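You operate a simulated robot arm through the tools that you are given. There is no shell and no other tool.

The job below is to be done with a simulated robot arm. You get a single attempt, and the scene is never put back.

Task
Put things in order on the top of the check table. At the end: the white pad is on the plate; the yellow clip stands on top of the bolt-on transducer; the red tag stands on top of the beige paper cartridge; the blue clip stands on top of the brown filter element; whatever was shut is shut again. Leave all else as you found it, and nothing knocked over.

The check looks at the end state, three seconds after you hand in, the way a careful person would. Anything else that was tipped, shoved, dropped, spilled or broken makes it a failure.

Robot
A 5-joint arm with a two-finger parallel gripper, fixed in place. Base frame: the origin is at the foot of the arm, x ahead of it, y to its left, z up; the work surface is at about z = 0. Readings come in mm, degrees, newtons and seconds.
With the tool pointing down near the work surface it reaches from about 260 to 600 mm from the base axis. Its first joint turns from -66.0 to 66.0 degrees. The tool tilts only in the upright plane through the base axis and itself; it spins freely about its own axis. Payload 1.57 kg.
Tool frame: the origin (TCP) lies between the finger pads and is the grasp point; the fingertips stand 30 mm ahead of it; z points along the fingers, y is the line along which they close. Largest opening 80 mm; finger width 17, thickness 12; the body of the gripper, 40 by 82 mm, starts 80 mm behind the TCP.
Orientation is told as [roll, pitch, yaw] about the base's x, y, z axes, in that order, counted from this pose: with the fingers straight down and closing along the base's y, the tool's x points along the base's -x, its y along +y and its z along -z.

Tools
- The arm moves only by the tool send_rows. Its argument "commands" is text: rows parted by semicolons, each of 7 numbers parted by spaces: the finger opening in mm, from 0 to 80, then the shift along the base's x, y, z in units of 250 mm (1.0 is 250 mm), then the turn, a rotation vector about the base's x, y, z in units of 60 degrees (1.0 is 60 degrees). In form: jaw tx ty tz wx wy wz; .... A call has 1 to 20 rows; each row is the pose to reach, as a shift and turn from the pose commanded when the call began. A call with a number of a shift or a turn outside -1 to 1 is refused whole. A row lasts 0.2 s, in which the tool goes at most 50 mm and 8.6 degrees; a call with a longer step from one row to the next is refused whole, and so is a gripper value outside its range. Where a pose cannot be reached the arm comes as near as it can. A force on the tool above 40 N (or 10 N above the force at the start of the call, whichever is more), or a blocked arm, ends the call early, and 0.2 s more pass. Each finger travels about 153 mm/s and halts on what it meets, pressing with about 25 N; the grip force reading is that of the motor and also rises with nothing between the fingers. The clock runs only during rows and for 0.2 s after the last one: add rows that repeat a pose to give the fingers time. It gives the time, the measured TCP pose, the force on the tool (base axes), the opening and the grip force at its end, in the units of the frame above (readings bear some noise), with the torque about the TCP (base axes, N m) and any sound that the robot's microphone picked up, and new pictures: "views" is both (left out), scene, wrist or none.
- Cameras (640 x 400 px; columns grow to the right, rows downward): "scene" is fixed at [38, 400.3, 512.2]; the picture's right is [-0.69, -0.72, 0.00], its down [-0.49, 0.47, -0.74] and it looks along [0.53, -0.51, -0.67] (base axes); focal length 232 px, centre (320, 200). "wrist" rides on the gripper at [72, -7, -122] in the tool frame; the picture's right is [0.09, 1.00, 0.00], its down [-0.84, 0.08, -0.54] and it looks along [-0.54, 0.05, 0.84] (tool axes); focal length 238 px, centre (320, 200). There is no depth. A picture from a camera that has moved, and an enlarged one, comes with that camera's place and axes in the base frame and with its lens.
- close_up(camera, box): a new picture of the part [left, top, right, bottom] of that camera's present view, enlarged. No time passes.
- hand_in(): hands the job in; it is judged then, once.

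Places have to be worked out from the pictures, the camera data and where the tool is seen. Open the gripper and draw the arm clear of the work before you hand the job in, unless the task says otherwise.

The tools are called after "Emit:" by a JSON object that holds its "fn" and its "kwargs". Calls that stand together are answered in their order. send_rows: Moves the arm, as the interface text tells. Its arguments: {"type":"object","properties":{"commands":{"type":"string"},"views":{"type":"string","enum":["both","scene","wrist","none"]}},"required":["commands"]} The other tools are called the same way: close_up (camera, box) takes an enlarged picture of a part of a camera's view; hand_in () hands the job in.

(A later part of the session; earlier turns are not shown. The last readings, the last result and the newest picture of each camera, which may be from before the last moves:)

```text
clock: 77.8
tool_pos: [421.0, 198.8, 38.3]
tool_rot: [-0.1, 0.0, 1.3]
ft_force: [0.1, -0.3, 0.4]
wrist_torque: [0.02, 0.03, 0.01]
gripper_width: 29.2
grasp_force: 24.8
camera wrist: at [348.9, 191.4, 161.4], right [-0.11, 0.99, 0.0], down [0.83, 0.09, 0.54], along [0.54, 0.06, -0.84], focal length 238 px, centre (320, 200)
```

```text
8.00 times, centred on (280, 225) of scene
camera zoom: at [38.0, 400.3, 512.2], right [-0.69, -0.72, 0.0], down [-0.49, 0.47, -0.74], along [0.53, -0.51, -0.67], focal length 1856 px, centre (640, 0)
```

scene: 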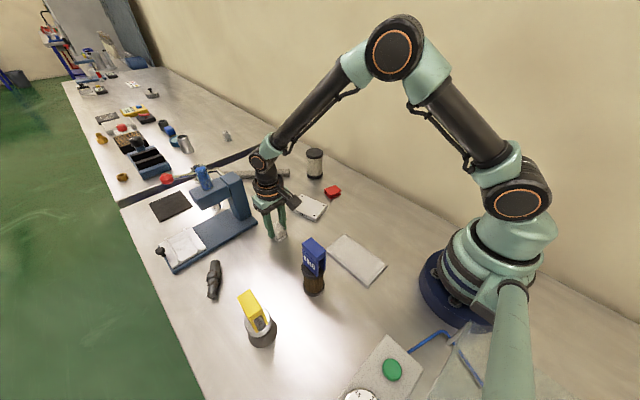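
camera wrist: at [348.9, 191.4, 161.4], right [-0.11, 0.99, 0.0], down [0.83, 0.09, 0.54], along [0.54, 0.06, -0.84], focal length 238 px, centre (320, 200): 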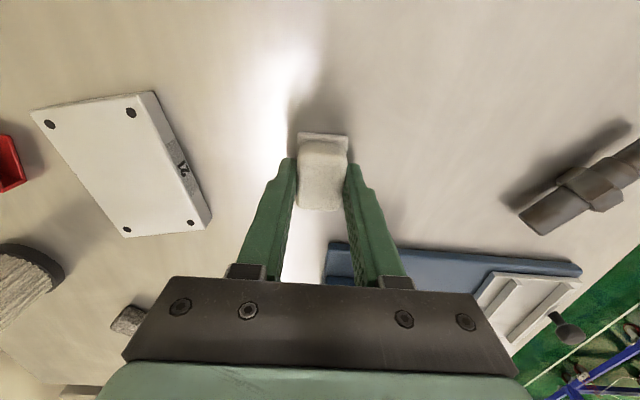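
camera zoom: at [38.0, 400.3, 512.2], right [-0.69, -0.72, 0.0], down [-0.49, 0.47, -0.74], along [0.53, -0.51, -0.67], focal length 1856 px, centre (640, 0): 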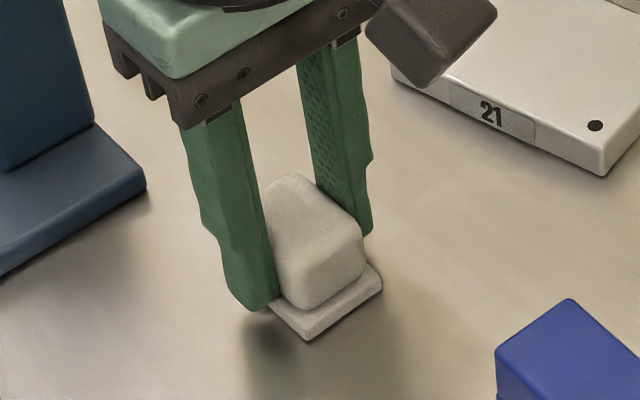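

Emit:
{"fn": "send_rows", "kwargs": {"commands": "15 0 0 0.008 0 0 0; 15 0 0 0.02 0 0 0; 15 0 0 0.04 0 0 0; 15 0 0 0.06 0 0 0; 15 0 0 0.08 0 0 0; 15 0 0 0.08 0 0 0", "views": "none"}}

Emit:
{"fn": "close_up", "kwargs": {"camera": "scene", "box": [255, 195, 305, 245]}}

Emit:
{"fn": "close_up", "kwargs": {"camera": "wrist", "box": [250, 90, 390, 230]}}

```text
clock: 79.2
tool_pos: [420.3, 199.8, 59.1]
tool_rot: [0.0, 0.1, 1.3]
ft_force: [0.4, -1.0, -0.5]
wrist_torque: [0.0, 0.0, 0.0]
gripper_width: 28.8
grasp_force: 25.3
```

```text
8.00 times, centred on (280, 220) of scene
camera zoom: at [38.0, 400.3, 512.2], right [-0.69, -0.72, 0.0], down [-0.49, 0.47, -0.74], along [0.53, -0.51, -0.67], focal length 1856 px, centre (640, 40)
```

zoom: 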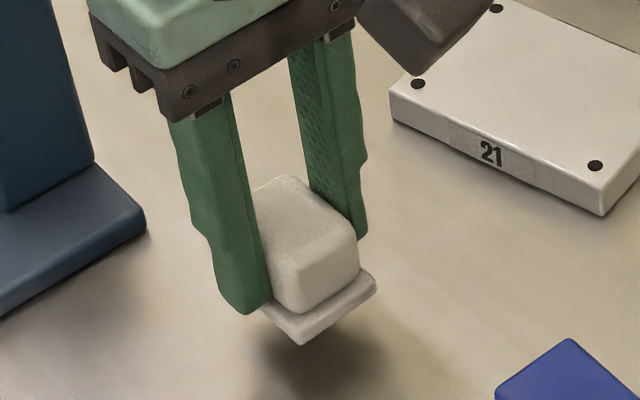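

```text
2.86 times, centred on (320, 160) of wrist
camera zoom: at [348.7, 191.6, 181.3], right [-0.11, 0.99, 0.0], down [0.84, 0.09, 0.54], along [0.54, 0.06, -0.84], focal length 681 px, centre (320, 314)
```

zoom: 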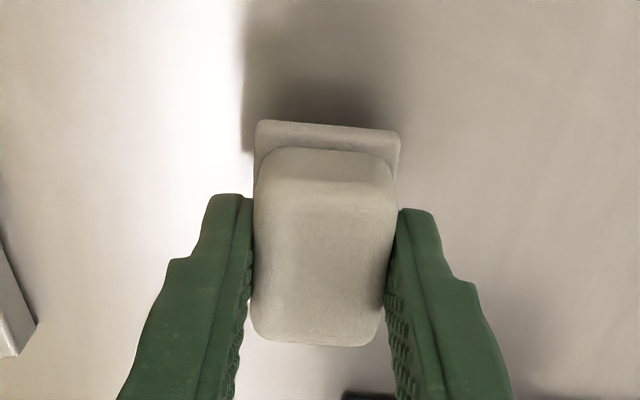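

The pad lifts as one piece. I carry it to above the "21" plate's centre, about (437,70.5), rotating by the plate's 13° so it sits squarely.

Emit:
{"fn": "send_rows", "kwargs": {"commands": "15 0 0 0.03 0 0 0; 15 0 0 0.1 0 0 0; 15 0 0 0.18 0 0 0; 15 0 0 0.24 0 0 0; 15 0.004 -0.03 0.26 0 0 0.01; 15 0.014 -0.1 0.26 0 0 0.04; 15 0.026 -0.2 0.26 0 0 0.08; 15 0.038 -0.3 0.26 0 0 0.12; 15 0.052 -0.4 0.26 0 0 0.16; 15 0.062 -0.48 0.26 0 0 0.19; 15 0.068 -0.515 0.26 0 0 0.205; 15 0.068 -0.515 0.26 0 0 0.205; 15 0.068 -0.515 0.26 0 0 0.205", "views": "both"}}

Emit:
{"fn": "close_up", "kwargs": {"camera": "wrist", "box": [240, 50, 400, 230]}}

Emit:
{"fn": "close_up", "kwargs": {"camera": "scene", "box": [270, 160, 350, 240]}}

```text
clock: 82.0
tool_pos: [438.0, 70.8, 124.2]
tool_rot: [0.1, 0.0, 13.5]
ft_force: [0.6, 0.1, -1.5]
wrist_torque: [-0.01, -0.05, 0.0]
gripper_width: 29.1
grasp_force: 24.9
camera wrist: at [368.8, 48.3, 246.6], right [-0.32, 0.95, 0.0], down [0.8, 0.27, 0.54], along [0.51, 0.17, -0.84], focal length 238 px, centre (320, 200)
```

scene: 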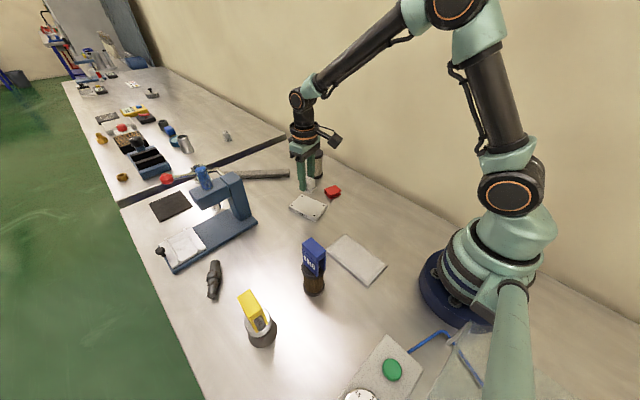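
wrist: 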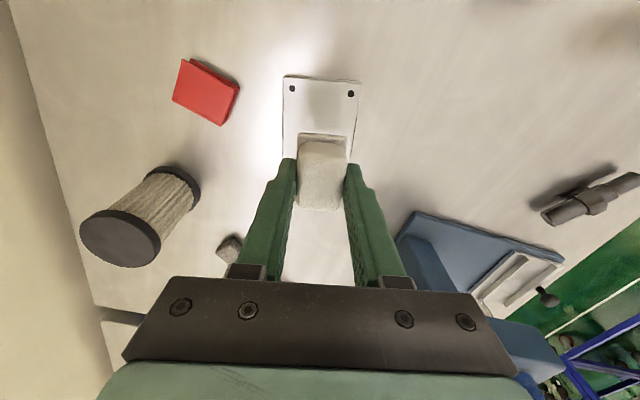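

```text
2.22 times, centred on (320, 140) of wrist
camera zoom: at [368.8, 48.3, 246.6], right [-0.32, 0.95, 0.0], down [0.8, 0.27, 0.54], along [0.51, 0.17, -0.84], focal length 530 px, centre (320, 333)
```

zoom: 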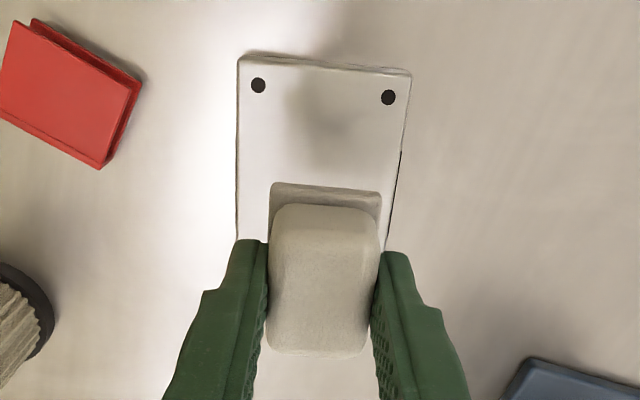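

```text
5.00 times, centred on (310, 200) of scene
camera zoom: at [38.0, 400.3, 512.2], right [-0.69, -0.72, 0.0], down [-0.49, 0.47, -0.74], along [0.53, -0.51, -0.67], focal length 1160 px, centre (370, 200)
```

zoom: 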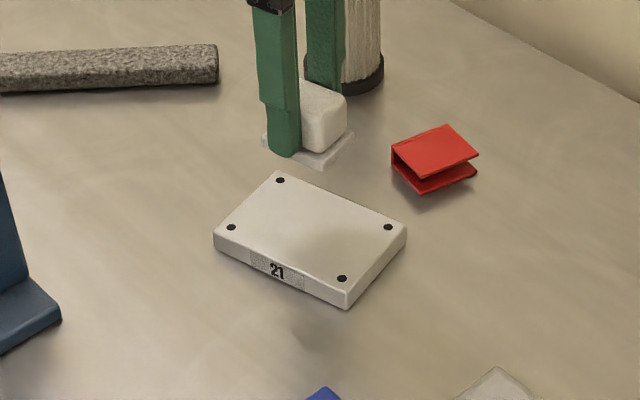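

The plate's centre is (2.7,-1.4) mm from the pad's, and the orientation matches. I'll correct and lower to about 4 mm above the plate.

Emit:
{"fn": "send_rows", "kwargs": {"commands": "15 0.0108 -0.0056 -0.02 0 0 0; 15 0.0108 -0.0056 -0.08 0 0 0; 15 0.0108 -0.0056 -0.16 0 0 0; 15 0.0108 -0.0056 -0.22 0 0 0; 15 0.0108 -0.0056 -0.255 0 0 0; 15 0.0108 -0.0056 -0.264 0 0 0; 15 0.0108 -0.0056 -0.264 0 0 0", "views": "wrist"}}

Emit:
{"fn": "close_up", "kwargs": {"camera": "scene", "box": [280, 165, 335, 230]}}

Emit:
{"fn": "close_up", "kwargs": {"camera": "wrist", "box": [240, 50, 400, 230]}}

```text
clock: 83.6
tool_pos: [440.2, 70.7, 56.5]
tool_rot: [0.1, 0.0, 13.5]
ft_force: [1.1, 0.8, -1.4]
wrist_torque: [-0.02, -0.02, -0.01]
gripper_width: 29.0
grasp_force: 25.2
camera wrist: at [371.9, 46.9, 179.9], right [-0.32, 0.95, 0.0], down [0.8, 0.27, 0.54], along [0.51, 0.17, -0.84], focal length 238 px, centre (320, 200)
```

wrist: 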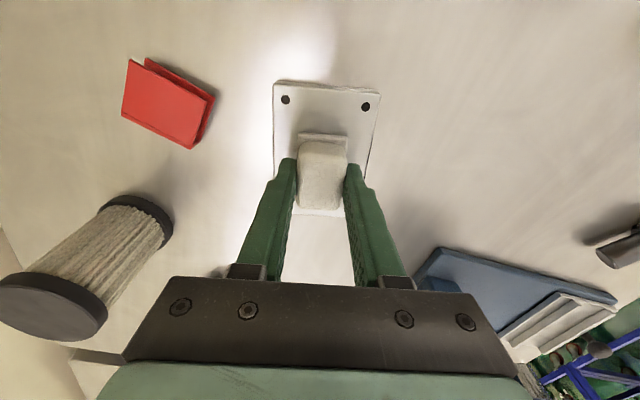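

```text
6.15 times, centred on (308, 198) of scene
camera zoom: at [38.0, 400.3, 512.2], right [-0.69, -0.72, 0.0], down [-0.49, 0.47, -0.74], along [0.53, -0.51, -0.67], focal length 1428 px, centre (397, 215)
```

zoom: 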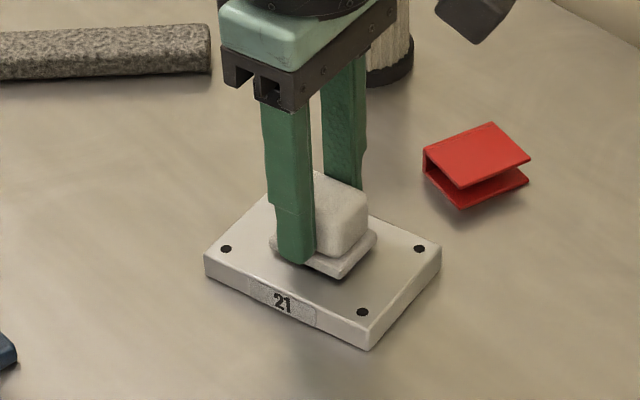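

```text
2.22 times, centred on (320, 140) of wrist
camera zoom: at [371.9, 46.9, 179.9], right [-0.32, 0.95, 0.0], down [0.8, 0.27, 0.54], along [0.51, 0.17, -0.84], focal length 530 px, centre (320, 333)
```

zoom: 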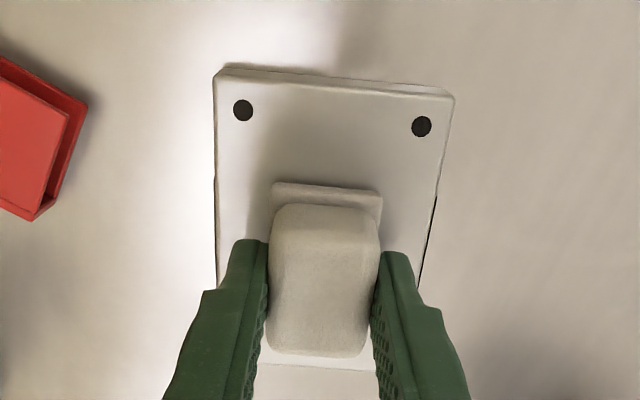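

Nicely centred. I lower in 1 mm steps.

Emit:
{"fn": "send_rows", "kwargs": {"commands": "15 0 0 -0.004 0 0 0; 15 0 0 -0.008 0 0 0; 15 0 0 -0.008 0 0 0", "views": "none"}}

```text
clock: 84.4
tool_pos: [440.9, 69.3, 56.1]
tool_rot: [0.0, 0.0, 13.5]
ft_force: [-0.7, -0.4, 0.5]
wrist_torque: [0.02, 0.0, 0.0]
gripper_width: 29.0
grasp_force: 24.9
```

Emit:
{"fn": "send_rows", "kwargs": {"commands": "15 0 0 -0.004 0 0 0; 15 0 0 -0.004 0 0 0", "views": "none"}}

```text
clock: 85.0
tool_pos: [439.9, 69.4, 54.2]
tool_rot: [0.0, 0.1, 13.6]
ft_force: [-1.3, 0.7, 2.8]
wrist_torque: [-0.02, 0.03, 0.0]
gripper_width: 29.0
grasp_force: 25.0
```

Light contact is starting at 2.8 N. I'll go half a millimetre more, then release and rise.

Emit:
{"fn": "send_rows", "kwargs": {"commands": "15 0 0 -0.002 0 0 0; 15 0 0 -0.002 0 0 0", "views": "none"}}

Emit:
{"fn": "send_rows", "kwargs": {"commands": "28 0 0 0 0 0 0; 34 0 0 0 0 0 0; 44 0 0 0 0 0 0; 56 0 0 0 0 0 0; 56 0 0 0.04 0 0 0; 56 0 0 0.16 0 0 0; 56 0 0 0.32 0 0 0; 56 0 0 0.48 0 0 0; 56 0 0 0.52 0 0 0", "views": "both"}}

Emit:
{"fn": "close_up", "kwargs": {"camera": "scene", "box": [270, 160, 350, 240]}}

Emit:
{"fn": "close_up", "kwargs": {"camera": "wrist", "box": [160, 40, 400, 210]}}

```text
clock: 85.6
tool_pos: [442.0, 69.9, 54.1]
tool_rot: [0.0, 0.0, 13.5]
ft_force: [-4.9, -1.0, 15.1]
wrist_torque: [-0.1, 0.26, 0.02]
gripper_width: 28.9
grasp_force: 25.1
```

```text
clock: 87.6
tool_pos: [439.4, 70.2, 183.8]
tool_rot: [0.0, 0.1, 13.5]
ft_force: [-0.2, 0.3, 1.5]
wrist_torque: [0.01, 0.0, 0.0]
gripper_width: 56.3
grasp_force: 0.0
camera wrist: at [372.0, 46.6, 306.0], right [-0.32, 0.95, 0.0], down [0.8, 0.27, 0.54], along [0.51, 0.17, -0.84], focal length 238 px, centre (320, 200)
```

scene: 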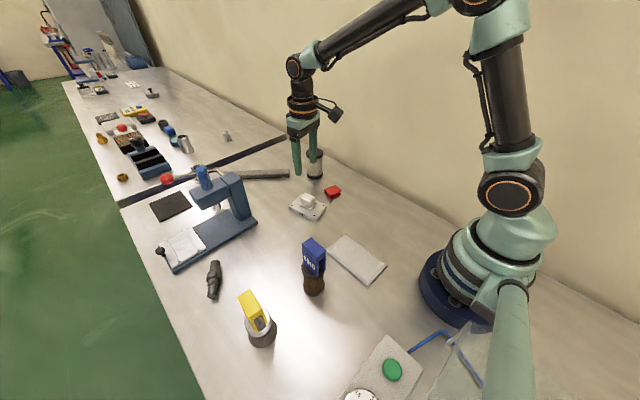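
wrist: 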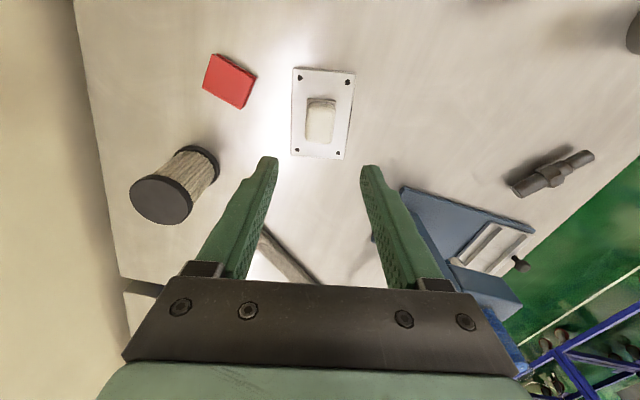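

```text
5.00 times, centred on (310, 200) of scene
camera zoom: at [38.0, 400.3, 512.2], right [-0.69, -0.72, 0.0], down [-0.49, 0.47, -0.74], along [0.53, -0.51, -0.67], focal length 1160 px, centre (370, 200)
```

zoom: 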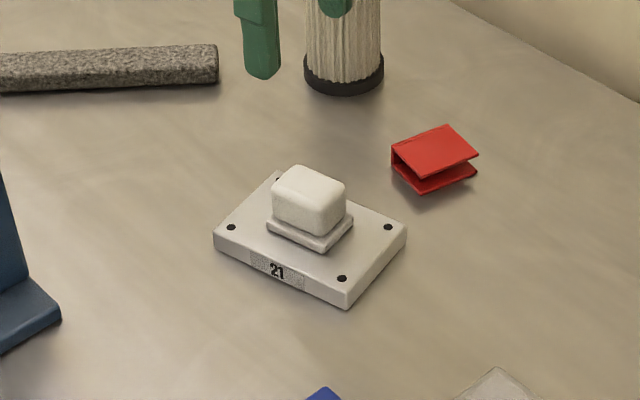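

```text
2.35 times, centred on (280, 125) of wrist
camera zoom: at [372.0, 46.6, 306.0], right [-0.32, 0.95, 0.0], down [0.8, 0.27, 0.54], along [0.51, 0.17, -0.84], focal length 561 px, centre (414, 376)
```

zoom: 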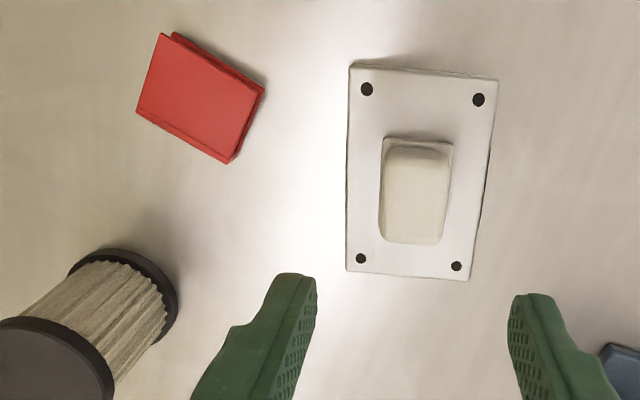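

The pad rests squarely on plate 21. Before re-gripping the tag, I'll test with empty fingers whether the arm can tilt the tool to horizontal at the cartridge's azimuth (-7.2°), well above everything.

Emit:
{"fn": "send_rows", "kwargs": {"commands": "56 0.008 -0.08 0.03 0 0 -0.06; 56 0.018 -0.2 0.07 0 0 -0.14; 56 0.026 -0.3 0.1 0 0 -0.22; 56 0.034 -0.4 0.13 0 0 -0.29; 56 0.042 -0.5 0.145 0 0 -0.345; 56 0.042 -0.508 0.145 0 0 -0.345; 56 0.042 -0.508 0.145 0 0 -0.345", "views": "none"}}

```text
clock: 89.2
tool_pos: [449.7, -57.8, 220.3]
tool_rot: [-0.1, 0.0, -7.2]
ft_force: [0.7, -0.2, -0.1]
wrist_torque: [-0.04, -0.02, 0.0]
gripper_width: 56.0
grasp_force: 0.1
```

Emit:
{"fn": "send_rows", "kwargs": {"commands": "56 0 0 0 -0.0168 -0.1323 0; 56 0 0 0 -0.0337 -0.2646 0; 56 0 0 0 -0.0505 -0.3968 0; 56 0 0 0 -0.0673 -0.5291 0; 56 0 0 0 -0.0841 -0.6613 0; 56 0 0 0 -0.0946 -0.744 0; 56 0 0 0 -0.0946 -0.744 0", "views": "both"}}

```text
clock: 90.8
tool_pos: [451.0, -58.3, 220.4]
tool_rot: [0.0, -45.1, -7.2]
ft_force: [0.3, -0.2, 0.1]
wrist_torque: [-0.01, -0.01, 0.0]
gripper_width: 55.8
grasp_force: 0.1
camera wrist: at [313.9, -46.5, 256.6], right [0.06, 1.0, -0.07], down [0.21, 0.05, 0.98], along [0.97, -0.07, -0.21], focal length 238 px, centre (320, 200)
```

scene: 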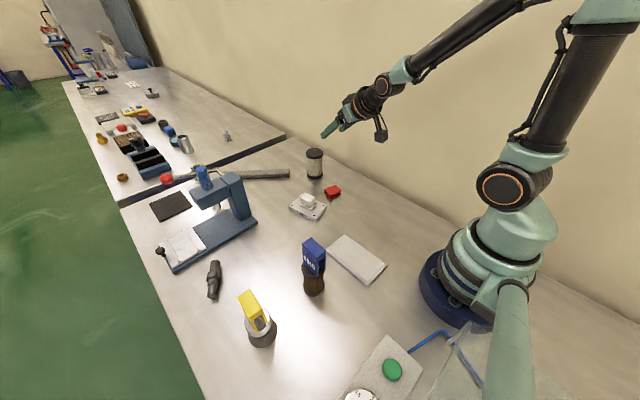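
wrist: 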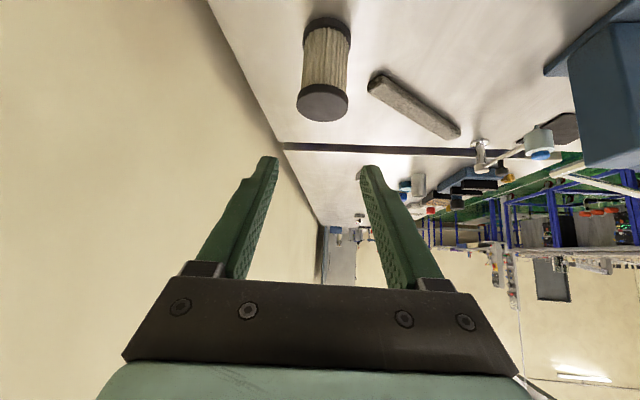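

A 45° tilt works cleanly. I'll continue to 90° for the test.

Emit:
{"fn": "send_rows", "kwargs": {"commands": "56 0 0 0 -0.0168 -0.1323 0; 56 0 0 0 -0.0337 -0.2646 0; 56 0 0 0 -0.0505 -0.3968 0; 56 0 0 0 -0.0673 -0.5291 0; 56 0 0 0 -0.0841 -0.6613 0; 56 0 0 0 -0.0946 -0.744 0; 56 0 0 0 -0.0946 -0.744 0", "views": "scene"}}

```text
clock: 92.4
tool_pos: [450.7, -58.4, 219.9]
tool_rot: [-166.7, -89.9, 159.5]
ft_force: [0.1, 0.3, 1.1]
wrist_torque: [-0.01, -0.01, 0.0]
gripper_width: 55.9
grasp_force: 0.1
out of reach, approached as far as the arm can: row 4
```

scene: 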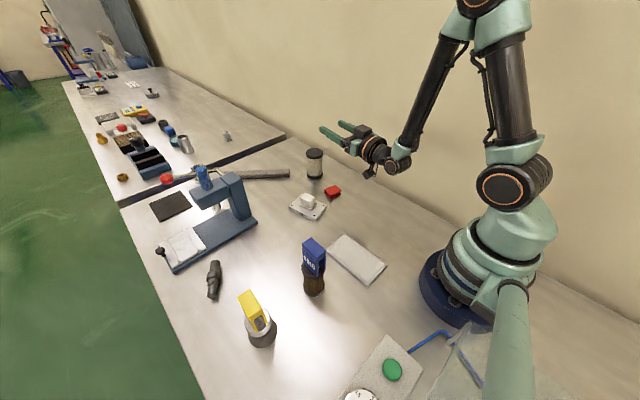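

Horizontal is reachable. I'll test the extended position over the cartridge at a safe height (z≈150), still empty-handed.

Emit:
{"fn": "send_rows", "kwargs": {"commands": "56 0.06 -0.0076 -0.02 0 0 0; 56 0.14 -0.0177 -0.08 0 0 0; 56 0.22 -0.0278 -0.15 0 0 0; 56 0.3 -0.0379 -0.22 0 0 0; 56 0.357 -0.0451 -0.28 0 0 0; 56 0.357 -0.0451 -0.28 0 0 0; 56 0.357 -0.0451 -0.28 0 0 0", "views": "both"}}

Emit:
{"fn": "close_up", "kwargs": {"camera": "scene", "box": [290, 110, 420, 220]}}

```text
clock: 94.0
tool_pos: [541.3, -68.7, 151.4]
tool_rot: [-117.2, -89.9, 110.0]
ft_force: [-0.1, -0.7, -0.5]
wrist_torque: [-0.02, -0.04, 0.0]
gripper_width: 56.1
grasp_force: 0.1
camera wrist: at [419.4, -59.6, 80.6], right [0.13, 0.99, -0.09], down [-0.53, 0.15, 0.84], along [0.84, -0.06, 0.54], focal length 238 px, centre (320, 200)
```

scene: 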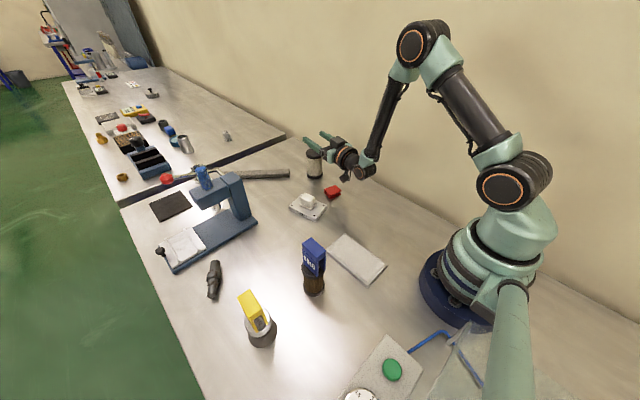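
wrist: 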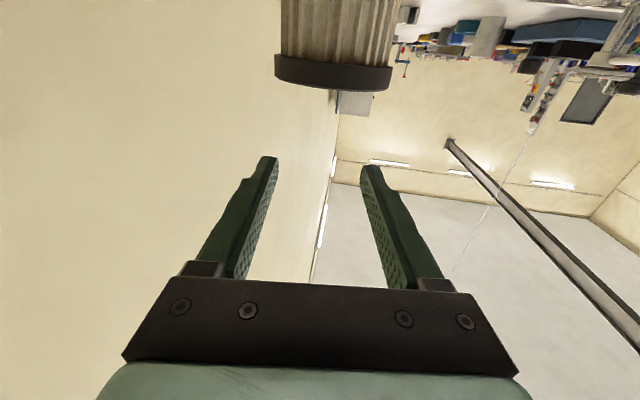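

```text
3.64 times, centred on (355, 165) of scene
camera zoom: at [38.0, 400.3, 512.2], right [-0.69, -0.72, 0.0], down [-0.49, 0.47, -0.74], along [0.53, -0.51, -0.67], focal length 844 px, centre (193, 327)
```

zoom: 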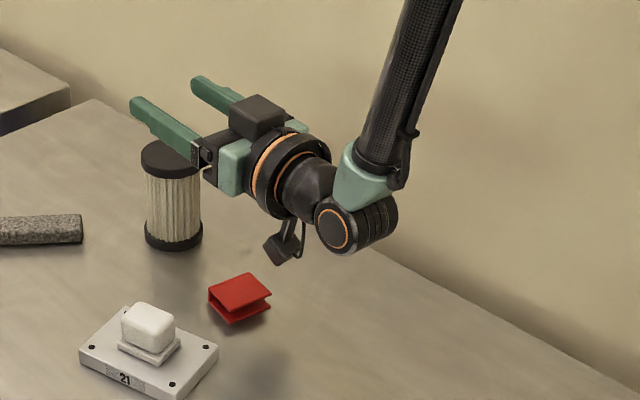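

The arm can hold the tool horizontal over the cartridge with clearance everywhere. I now retrace to the vertical pose to pick up the tag.

Emit:
{"fn": "send_rows", "kwargs": {"commands": "56 -0.06 0.0076 0.06 0 0 0; 56 -0.14 0.0177 0.13 0 0 0; 56 -0.22 0.0278 0.2 0 0 0; 56 -0.3 0.0379 0.26 0 0 0; 56 -0.357 0.0451 0.28 0 0 0; 56 -0.357 0.0451 0.28 0 0 0", "views": "none"}}

Emit:
{"fn": "send_rows", "kwargs": {"commands": "56 0 0 0 0.0168 0.1323 0; 56 0 0 0 0.0337 0.2646 0; 56 0 0 0 0.0505 0.3968 0; 56 0 0 0 0.0673 0.5291 0; 56 0 0 0 0.0841 0.6613 0; 56 0 0 0 0.0946 0.744 0; 56 0 0 0 0.0946 0.744 0", "views": "none"}}

Emit:
{"fn": "send_rows", "kwargs": {"commands": "70 0 0 0 0.0168 0.1323 0; 70 0 0 0 0.0337 0.2646 0; 70 0 0 0 0.0505 0.3968 0; 70 0 0 0 0.0673 0.5291 0; 70 0 0 0 0.0841 0.6613 0; 70 0 0 0 0.0946 0.744 0; 70 0 0 0 0.0946 0.744 0", "views": "wrist"}}

```text
clock: 95.4
tool_pos: [451.3, -58.4, 219.2]
tool_rot: [-135.3, -89.9, 128.0]
ft_force: [0.4, -0.2, 0.1]
wrist_torque: [0.01, 0.04, -0.01]
gripper_width: 56.0
grasp_force: 0.0
```

```text
clock: 97.0
tool_pos: [451.4, -57.9, 221.0]
tool_rot: [0.0, -45.0, -7.0]
ft_force: [0.3, -0.5, 0.2]
wrist_torque: [-0.02, -0.02, 0.03]
gripper_width: 55.9
grasp_force: 0.0
out of reach, approached as far as the arm can: row 1
```

```text
clock: 98.6
tool_pos: [451.9, -57.6, 220.4]
tool_rot: [0.0, 0.1, -7.2]
ft_force: [0.3, 0.3, -1.1]
wrist_torque: [-0.01, -0.02, 0.0]
gripper_width: 69.9
grasp_force: 0.1
camera wrist: at [378.8, -55.3, 343.5], right [0.03, 1.0, 0.0], down [0.84, -0.03, 0.54], along [0.54, -0.02, -0.84], focal length 238 px, centre (320, 200)
```

wrist: 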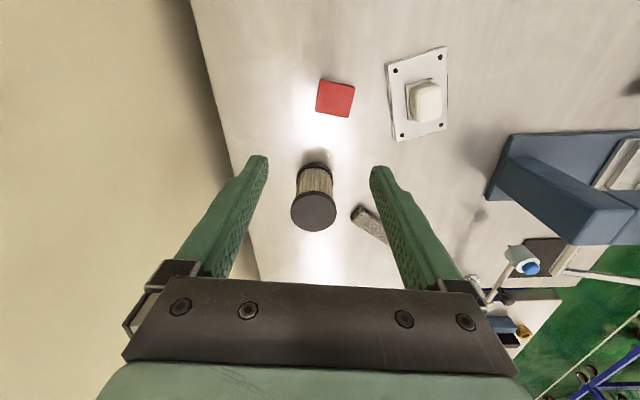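

I'm back to vertical. Now I hover over the tag with yaw about -12.7°, fingers straddling its ends.

Emit:
{"fn": "send_rows", "kwargs": {"commands": "70 -0.006 0.02 -0.06 0 0 -0.03; 70 -0.012 0.045 -0.16 0 0 -0.065; 70 -0.0168 0.0668 -0.26 0 0 -0.0925; 70 -0.0168 0.0668 -0.28 0 0 -0.0925; 70 -0.0168 0.0668 -0.28 0 0 -0.0925", "views": "wrist"}}

Emit:
{"fn": "close_up", "kwargs": {"camera": "wrist", "box": [250, 70, 390, 210]}}

```text
clock: 99.8
tool_pos: [445.2, -41.9, 148.5]
tool_rot: [0.0, -0.1, -12.8]
ft_force: [-0.6, 0.6, 0.4]
wrist_torque: [0.04, 0.04, 0.01]
gripper_width: 69.8
grasp_force: 0.1
camera wrist: at [374.3, -31.8, 273.0], right [0.13, 0.99, 0.0], down [0.83, -0.11, 0.54], along [0.54, -0.07, -0.84], focal length 238 px, centre (320, 200)
```

wrist: 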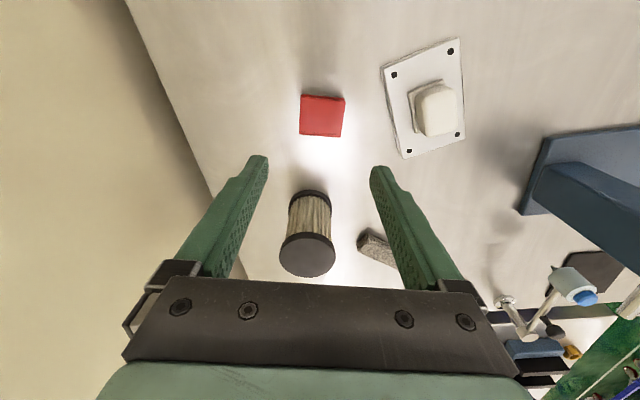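

```text
2.86 times, centred on (320, 140) of wrist
camera zoom: at [374.3, -31.8, 273.0], right [0.13, 0.99, 0.0], down [0.83, -0.11, 0.54], along [0.54, -0.07, -0.84], focal length 681 px, centre (320, 371)
```

zoom: 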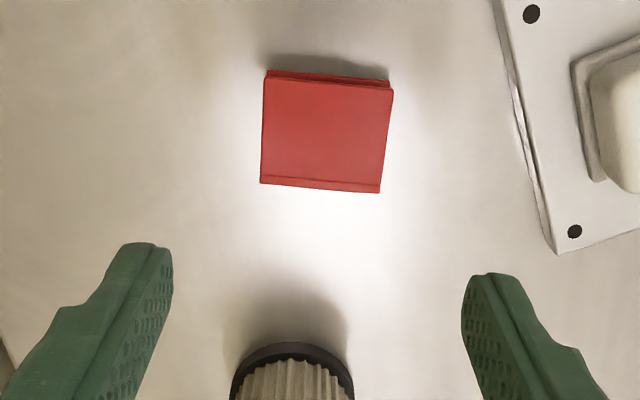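

The tag is exactly where expected: spine edge 9 mm on the outer side of the tool axis, ends centred. I'll descend.

Emit:
{"fn": "send_rows", "kwargs": {"commands": "70 0 0 -0.06 0 0 0; 70 0 0 -0.18 0 0 0; 70 0 0 -0.3 0 0 0; 70 0 0 -0.39 0 0 0; 70 0 0 -0.44 0 0 0; 70 0 0 -0.44 0 0 0", "views": "none"}}

```text
clock: 101.2
tool_pos: [446.9, -40.5, 41.0]
tool_rot: [0.1, 0.0, -12.7]
ft_force: [0.0, 0.2, 0.8]
wrist_torque: [-0.02, -0.03, 0.02]
gripper_width: 69.8
grasp_force: 0.1
```

Emit:
{"fn": "send_rows", "kwargs": {"commands": "70 0 0 -0.016 0 0 0; 70 0 0 -0.028 0 0 0; 70 0 0 -0.028 0 0 0", "views": "wrist"}}

Emit:
{"fn": "close_up", "kwargs": {"camera": "wrist", "box": [240, 90, 400, 230]}}

Emit:
{"fn": "close_up", "kwargs": {"camera": "scene", "box": [305, 160, 365, 220]}}

```text
clock: 102.0
tool_pos: [447.2, -41.5, 33.1]
tool_rot: [0.0, -0.1, -12.8]
ft_force: [0.3, 0.5, -0.4]
wrist_torque: [0.03, 0.05, 0.0]
gripper_width: 70.0
grasp_force: 0.0
camera wrist: at [375.6, -31.1, 156.6], right [0.13, 0.99, 0.0], down [0.83, -0.11, 0.54], along [0.54, -0.07, -0.84], focal length 238 px, centre (320, 200)
```

wrist: 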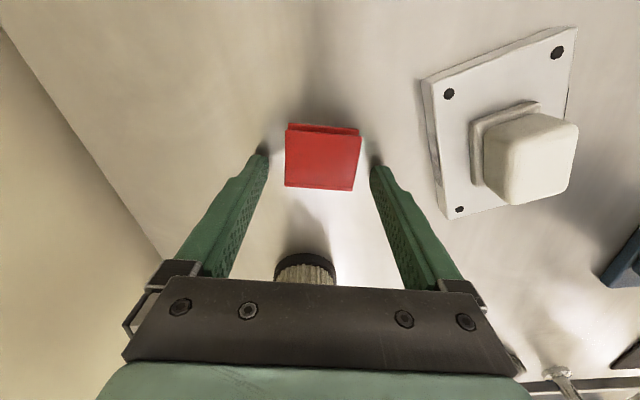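

```text
2.86 times, centred on (320, 160) of wrist
camera zoom: at [375.6, -31.1, 156.6], right [0.13, 0.99, 0.0], down [0.83, -0.11, 0.54], along [0.54, -0.07, -0.84], focal length 681 px, centre (320, 314)
```

zoom: 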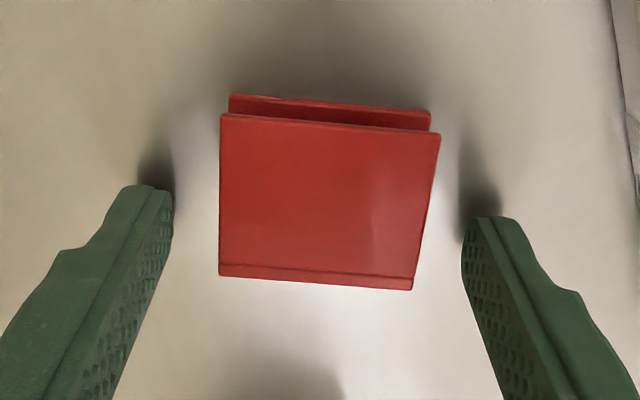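

```text
6.67 times, centred on (335, 190) of scene
camera zoom: at [38.0, 400.3, 512.2], right [-0.69, -0.72, 0.0], down [-0.49, 0.47, -0.74], along [0.53, -0.51, -0.67], focal length 1547 px, centre (220, 267)
```

zoom: 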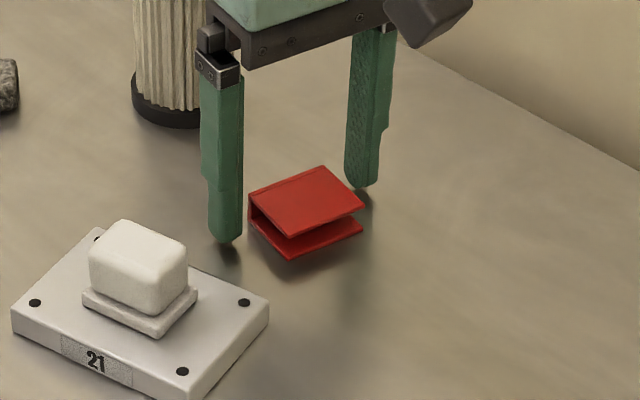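

Good alignment. I close on the tag's ends and make a short slow lift.

Emit:
{"fn": "send_rows", "kwargs": {"commands": "58 0 0 0 0 0 0; 48 0 0 0 0 0 0; 40 0 0 0 0 0 0; 30 0 0 0 0 0 0; 28 0 0 0 0 0 0; 28 0 0 0.01 0 0 0; 28 0 0 0.03 0 0 0; 28 0 0 0.06 0 0 0; 28 0 0 0.09 0 0 0; 28 0 0 0.1 0 0 0; 28 0 0 0.1 0 0 0", "views": "wrist"}}

Emit:
{"fn": "close_up", "kwargs": {"camera": "wrist", "box": [240, 90, 400, 230]}}

Emit:
{"fn": "close_up", "kwargs": {"camera": "scene", "box": [305, 160, 365, 220]}}

```text
clock: 104.4
tool_pos: [447.2, -40.6, 59.1]
tool_rot: [0.1, 0.0, -12.8]
ft_force: [-0.2, 0.3, -0.1]
wrist_torque: [0.0, -0.03, 0.0]
gripper_width: 45.4
grasp_force: 24.8
camera wrist: at [375.1, -31.3, 181.7], right [0.13, 0.99, 0.0], down [0.83, -0.11, 0.54], along [0.54, -0.07, -0.84], focal length 238 px, centre (320, 200)
```

wrist: 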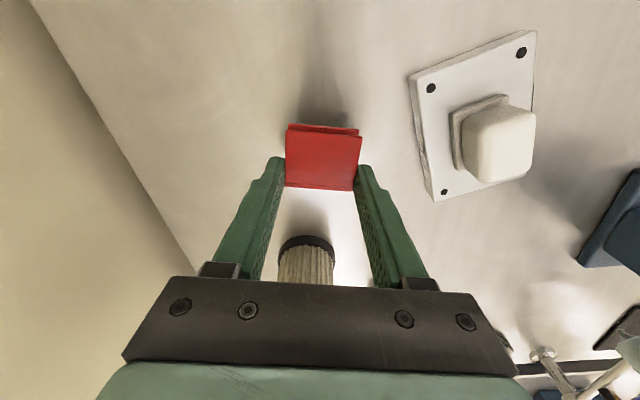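

```text
2.86 times, centred on (320, 160) of wrist
camera zoom: at [375.1, -31.3, 181.7], right [0.13, 0.99, 0.0], down [0.83, -0.11, 0.54], along [0.54, -0.07, -0.84], focal length 681 px, centre (320, 314)
```

zoom: 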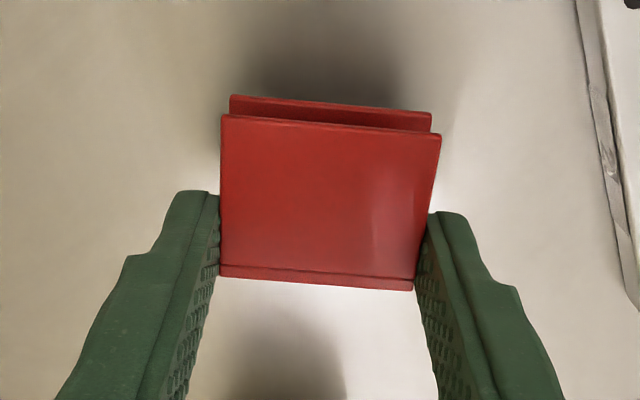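

```text
6.67 times, centred on (335, 190) of scene
camera zoom: at [38.0, 400.3, 512.2], right [-0.69, -0.72, 0.0], down [-0.49, 0.47, -0.74], along [0.53, -0.51, -0.67], focal length 1547 px, centre (220, 267)
```

zoom: 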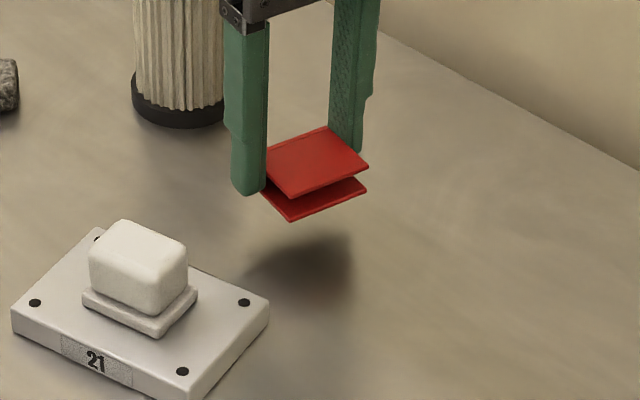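

Held well. I'll lift slowly to z≈220 and line up with the cartridge azimuth (yaw -7.2°).

Emit:
{"fn": "send_rows", "kwargs": {"commands": "28 0 0 0.03 0 0 0; 28 0 0 0.09 0 0 0; 28 0 0 0.17 0 0 0; 28 0 0 0.26 0 0 0; 28 0 0 0.35 0 0 0; 28 0 0 0.44 0 0 0.01; 28 0.003 -0.015 0.53 0 0 0.03; 28 0.006 -0.035 0.6 0 0 0.06; 28 0.01 -0.055 0.63 0 0 0.085; 28 0.012 -0.066 0.644 0 0 0.093; 28 0.012 -0.066 0.644 0 0 0.093; 28 0.012 -0.066 0.644 0 0 0.093", "views": "wrist"}}

```text
clock: 107.0
tool_pos: [449.8, -58.3, 219.3]
tool_rot: [0.1, 0.0, -7.2]
ft_force: [0.5, 0.1, -0.8]
wrist_torque: [0.0, -0.02, -0.02]
gripper_width: 45.1
grasp_force: 24.9
camera wrist: at [377.5, -54.7, 342.3], right [0.03, 1.0, 0.0], down [0.84, -0.03, 0.54], along [0.54, -0.02, -0.84], focal length 238 px, centre (320, 200)
```

wrist: 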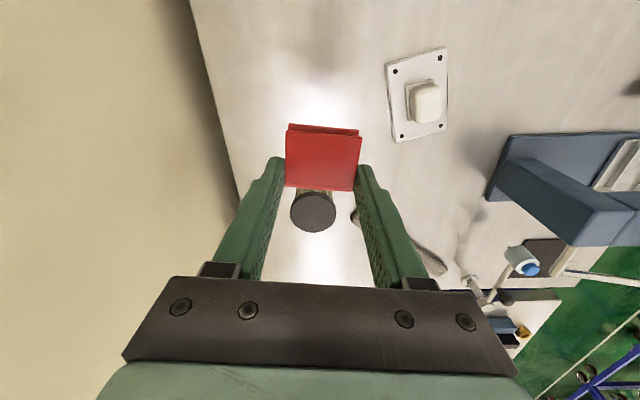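

Steady. I tilt outward slowly, the first 45°.

Emit:
{"fn": "send_rows", "kwargs": {"commands": "28 0 0 0 -0.005 -0.04 0; 28 0 0 0 -0.0148 -0.1157 0; 28 0 0 0 -0.0264 -0.2067 0; 28 0 0 0 -0.038 -0.2976 0; 28 0 0 0 -0.0497 -0.3885 0; 28 0 0 0 -0.0613 -0.4795 0; 28 0 0 0 -0.073 -0.5704 0; 28 0 0 0 -0.0835 -0.6531 0; 28 0 0 0 -0.0915 -0.715 0; 28 0 0 0 -0.0952 -0.744 0; 28 0 0 0 -0.0952 -0.744 0", "views": "wrist"}}

Emit:
{"fn": "close_up", "kwargs": {"camera": "wrist", "box": [240, 90, 400, 230]}}

```text
clock: 109.4
tool_pos: [449.6, -57.2, 219.2]
tool_rot: [0.0, -45.1, -7.2]
ft_force: [0.7, -0.1, -0.6]
wrist_torque: [0.0, 0.02, 0.02]
gripper_width: 45.2
grasp_force: 25.0
camera wrist: at [312.3, -46.2, 255.7], right [0.06, 1.0, -0.07], down [0.22, 0.05, 0.98], along [0.97, -0.07, -0.21], focal length 238 px, centre (320, 200)
```

wrist: 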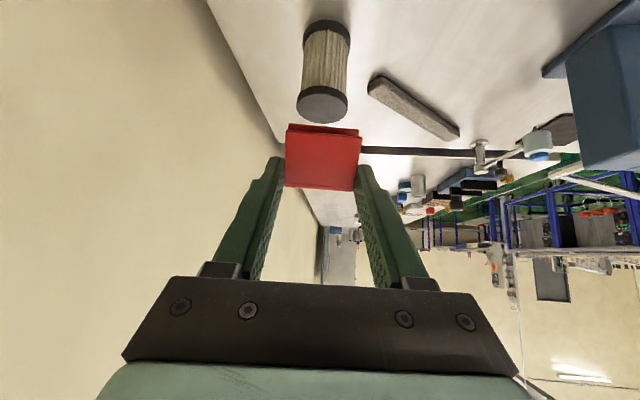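

```text
2.86 times, centred on (320, 160) of wrist
camera zoom: at [312.3, -46.2, 255.7], right [0.06, 1.0, -0.07], down [0.22, 0.05, 0.98], along [0.97, -0.07, -0.21], focal length 681 px, centre (320, 314)
```

zoom: 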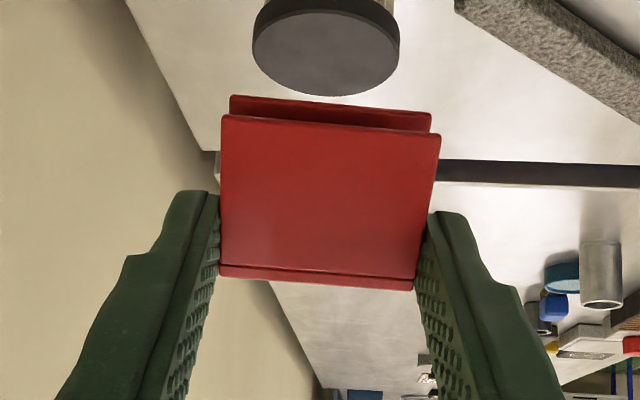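

No slip at all. I'll do the second 45° just as slowly.

Emit:
{"fn": "send_rows", "kwargs": {"commands": "28 0 0 0 -0.005 -0.04 0; 28 0 0 0 -0.0148 -0.1157 0; 28 0 0 0 -0.0264 -0.2067 0; 28 0 0 0 -0.038 -0.2976 0; 28 0 0 0 -0.0497 -0.3885 0; 28 0 0 0 -0.0613 -0.4795 0; 28 0 0 0 -0.073 -0.5704 0; 28 0 0 0 -0.0835 -0.6531 0; 28 0 0 0 -0.0915 -0.715 0; 28 0 0 0 -0.0952 -0.744 0; 28 0 0 0 -0.0952 -0.744 0", "views": "both"}}

Emit:
{"fn": "close_up", "kwargs": {"camera": "wrist", "box": [240, 90, 400, 230]}}

Emit:
{"fn": "close_up", "kwargs": {"camera": "scene", "box": [290, 90, 420, 220]}}

```text
clock: 111.8
tool_pos: [449.9, -57.7, 220.6]
tool_rot: [-129.0, -89.9, 121.7]
ft_force: [-0.4, -0.2, -0.3]
wrist_torque: [0.02, -0.01, 0.01]
gripper_width: 45.1
grasp_force: 24.7
out of reach, approached as far as the arm can: row 7, 8
camera wrist: at [328.3, -48.8, 148.2], right [0.13, 0.99, -0.09], down [-0.53, 0.15, 0.84], along [0.84, -0.06, 0.54], focal length 238 px, centre (320, 200)
```

scene: 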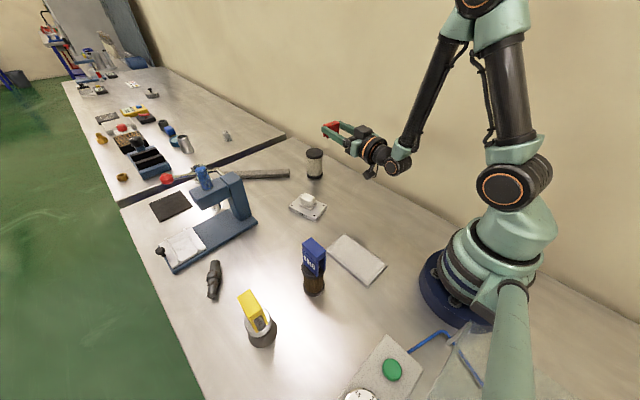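
wrist: 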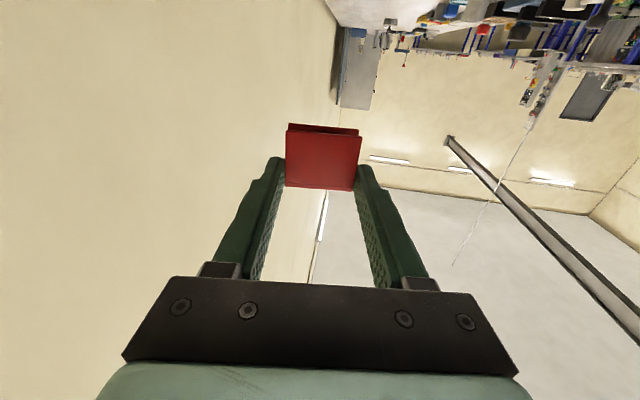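

```text
2.86 times, centred on (320, 160) of wrist
camera zoom: at [328.3, -48.8, 148.2], right [0.13, 0.99, -0.09], down [-0.53, 0.15, 0.84], along [0.84, -0.06, 0.54], focal length 681 px, centre (320, 314)
```

zoom: 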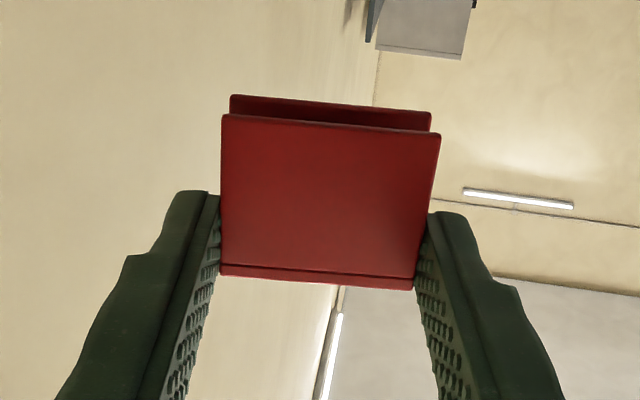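

```text
3.08 times, centred on (355, 155) of scene
camera zoom: at [38.0, 400.3, 512.2], right [-0.69, -0.72, 0.0], down [-0.49, 0.47, -0.74], along [0.53, -0.51, -0.67], focal length 714 px, centre (212, 338)
```

zoom: 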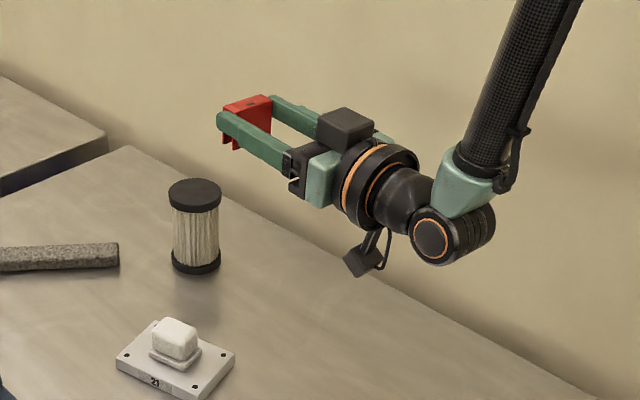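

The tag is now upright with its spine on top. I extend slowly to above the cartridge, tag bottom about 30 mm over its top.

Emit:
{"fn": "send_rows", "kwargs": {"commands": "28 0.015 -0.0015 0 0 0 0; 28 0.05 -0.005 0 0 0 0; 28 0.1 -0.01 -0.02 0 0 0; 28 0.16 -0.016 -0.06 0 0 0; 28 0.22 -0.022 -0.11 0 0 0; 28 0.28 -0.028 -0.17 0 0 0; 28 0.32 -0.032 -0.22 0 0 0; 28 0.34 -0.0345 -0.25 0 0 0; 28 0.345 -0.035 -0.26 0 0 0; 28 0.345 -0.035 -0.26 0 0 0; 28 0.345 -0.035 -0.26 0 0 0", "views": "both"}}

Emit:
{"fn": "close_up", "kwargs": {"camera": "wrist", "box": [240, 0, 420, 200]}}

Emit:
{"fn": "close_up", "kwargs": {"camera": "scene", "box": [280, 110, 370, 200]}}

```text
clock: 114.2
tool_pos: [535.1, -65.8, 154.7]
tool_rot: [-96.2, -89.9, 89.0]
ft_force: [-0.2, 0.8, -0.1]
wrist_torque: [0.02, 0.0, -0.04]
gripper_width: 45.1
grasp_force: 25.0
camera wrist: at [413.3, -57.4, 84.3], right [0.12, 0.99, -0.09], down [-0.53, 0.14, 0.84], along [0.84, -0.05, 0.54], focal length 238 px, centre (320, 200)
```

scene: 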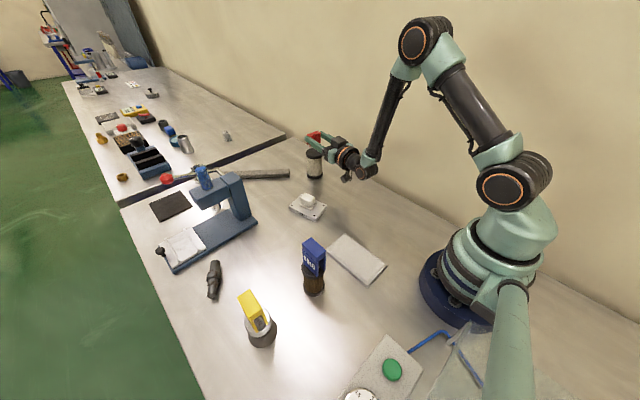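
wrist: 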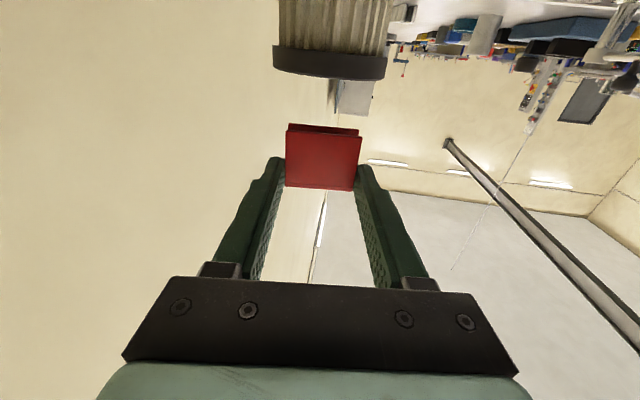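

```text
2.00 times, centred on (330, 100) of wrist
camera zoom: at [413.3, -57.4, 84.3], right [0.12, 0.99, -0.09], down [-0.53, 0.14, 0.84], along [0.84, -0.05, 0.54], focal length 477 px, centre (300, 400)
```

zoom: 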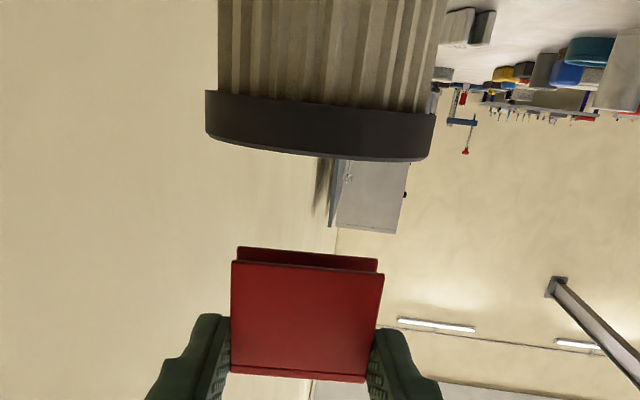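

```text
4.44 times, centred on (325, 155) of scene
camera zoom: at [38.0, 400.3, 512.2], right [-0.69, -0.72, 0.0], down [-0.49, 0.47, -0.74], along [0.53, -0.51, -0.67], focal length 1031 px, centre (298, 400)
```

zoom: 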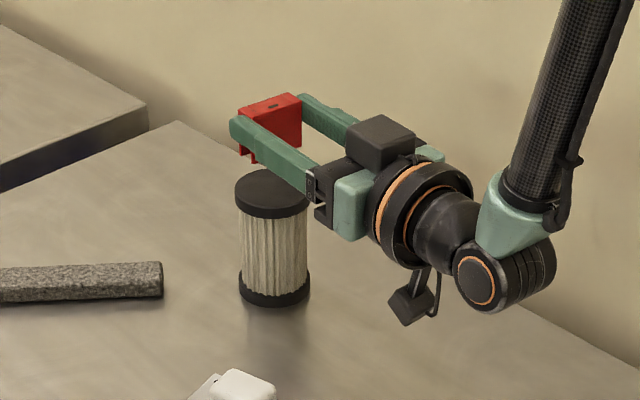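

In the tool frame the cartridge is within 1 mm laterally and about 1.4 mm ahead, with its top 60 mm below the TCP, so the tag needs to come down about 31 mm. I'll correct and lower 27 mm.

Emit:
{"fn": "send_rows", "kwargs": {"commands": "28 0.0052 -0.0048 -0.008 0 0 0; 28 0.0052 -0.0048 -0.03 0 0 0; 28 0.0052 -0.0048 -0.055 0 0 0; 28 0.0052 -0.0048 -0.08 0 0 0; 28 0.0052 -0.0048 -0.1 0 0 0; 28 0.0052 -0.0048 -0.108 0 0 0; 28 0.0052 -0.0048 -0.108 0 0 0; 28 0.0052 -0.0048 -0.108 0 0 0", "views": "both"}}

Emit:
{"fn": "close_up", "kwargs": {"camera": "wrist", "box": [240, 20, 400, 220]}}

Emit:
{"fn": "close_up", "kwargs": {"camera": "scene", "box": [290, 125, 350, 185]}}

```text
clock: 116.0
tool_pos: [537.5, -67.9, 126.5]
tool_rot: [-104.3, -90.0, 97.0]
ft_force: [0.3, 0.2, 0.0]
wrist_torque: [-0.02, -0.02, 0.01]
gripper_width: 45.5
grasp_force: 24.6
camera wrist: at [415.3, -58.8, 56.7], right [0.12, 0.99, -0.09], down [-0.53, 0.15, 0.84], along [0.84, -0.05, 0.54], focal length 238 px, centre (320, 200)
```

scene: 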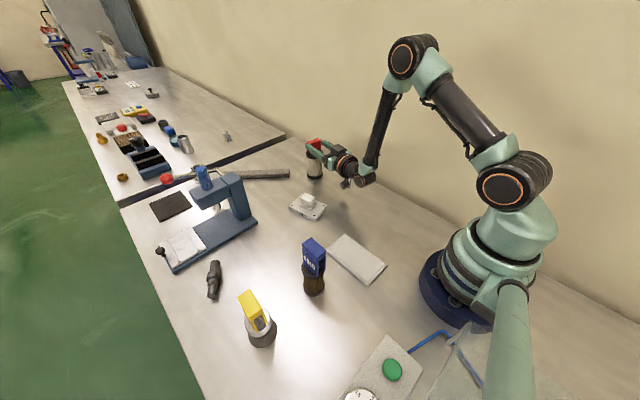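
wrist: 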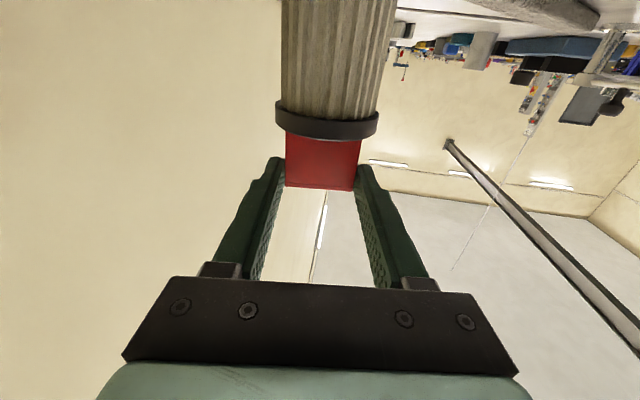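

```text
2.00 times, centred on (320, 120) of wrist
camera zoom: at [415.3, -58.8, 56.7], right [0.12, 0.99, -0.09], down [-0.53, 0.15, 0.84], along [0.84, -0.05, 0.54], focal length 477 px, centre (320, 360)
```

zoom: 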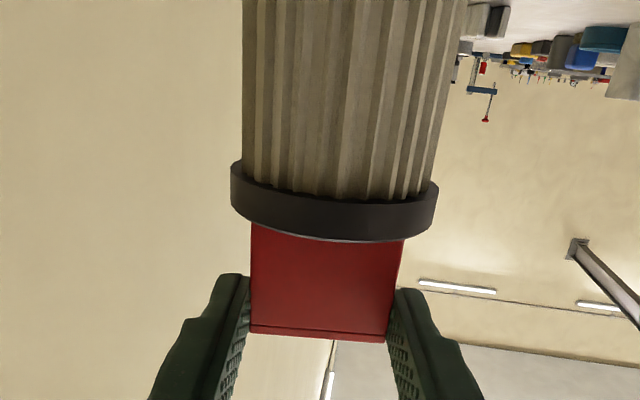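

```text
6.67 times, centred on (320, 155) of scene
camera zoom: at [38.0, 400.3, 512.2], right [-0.69, -0.72, 0.0], down [-0.49, 0.47, -0.74], along [0.53, -0.51, -0.67], focal length 1547 px, centre (320, 500)
```

zoom: 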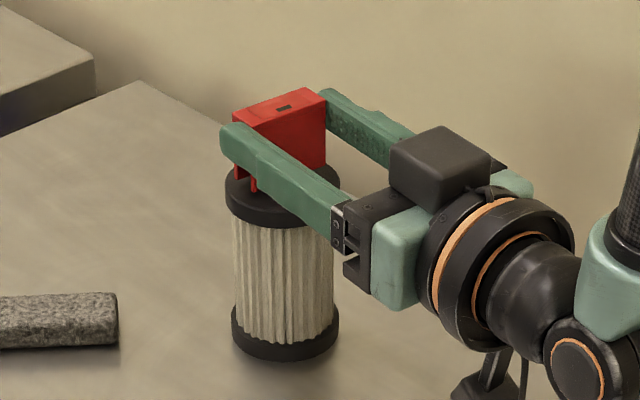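

The tag is upright just above the cap. I lower in 1 mm steps, watching the force.

Emit:
{"fn": "send_rows", "kwargs": {"commands": "28 0 0 -0.004 0 0 0; 28 0 0 -0.008 0 0 0; 28 0 0 -0.008 0 0 0", "views": "none"}}

```text
clock: 116.8
tool_pos: [537.5, -67.3, 125.8]
tool_rot: [-104.4, -89.9, 97.2]
ft_force: [0.4, 1.3, 1.0]
wrist_torque: [-0.01, -0.02, -0.02]
gripper_width: 45.2
grasp_force: 25.1
```

Emit:
{"fn": "send_rows", "kwargs": {"commands": "28 0 0 -0.004 0 0 0; 28 0 0 -0.004 0 0 0", "views": "none"}}

```text
clock: 117.4
tool_pos: [536.8, -68.2, 124.2]
tool_rot: [-103.9, -90.0, 96.7]
ft_force: [0.0, 0.0, -0.9]
wrist_torque: [-0.01, 0.0, 0.0]
gripper_width: 45.4
grasp_force: 25.7
```

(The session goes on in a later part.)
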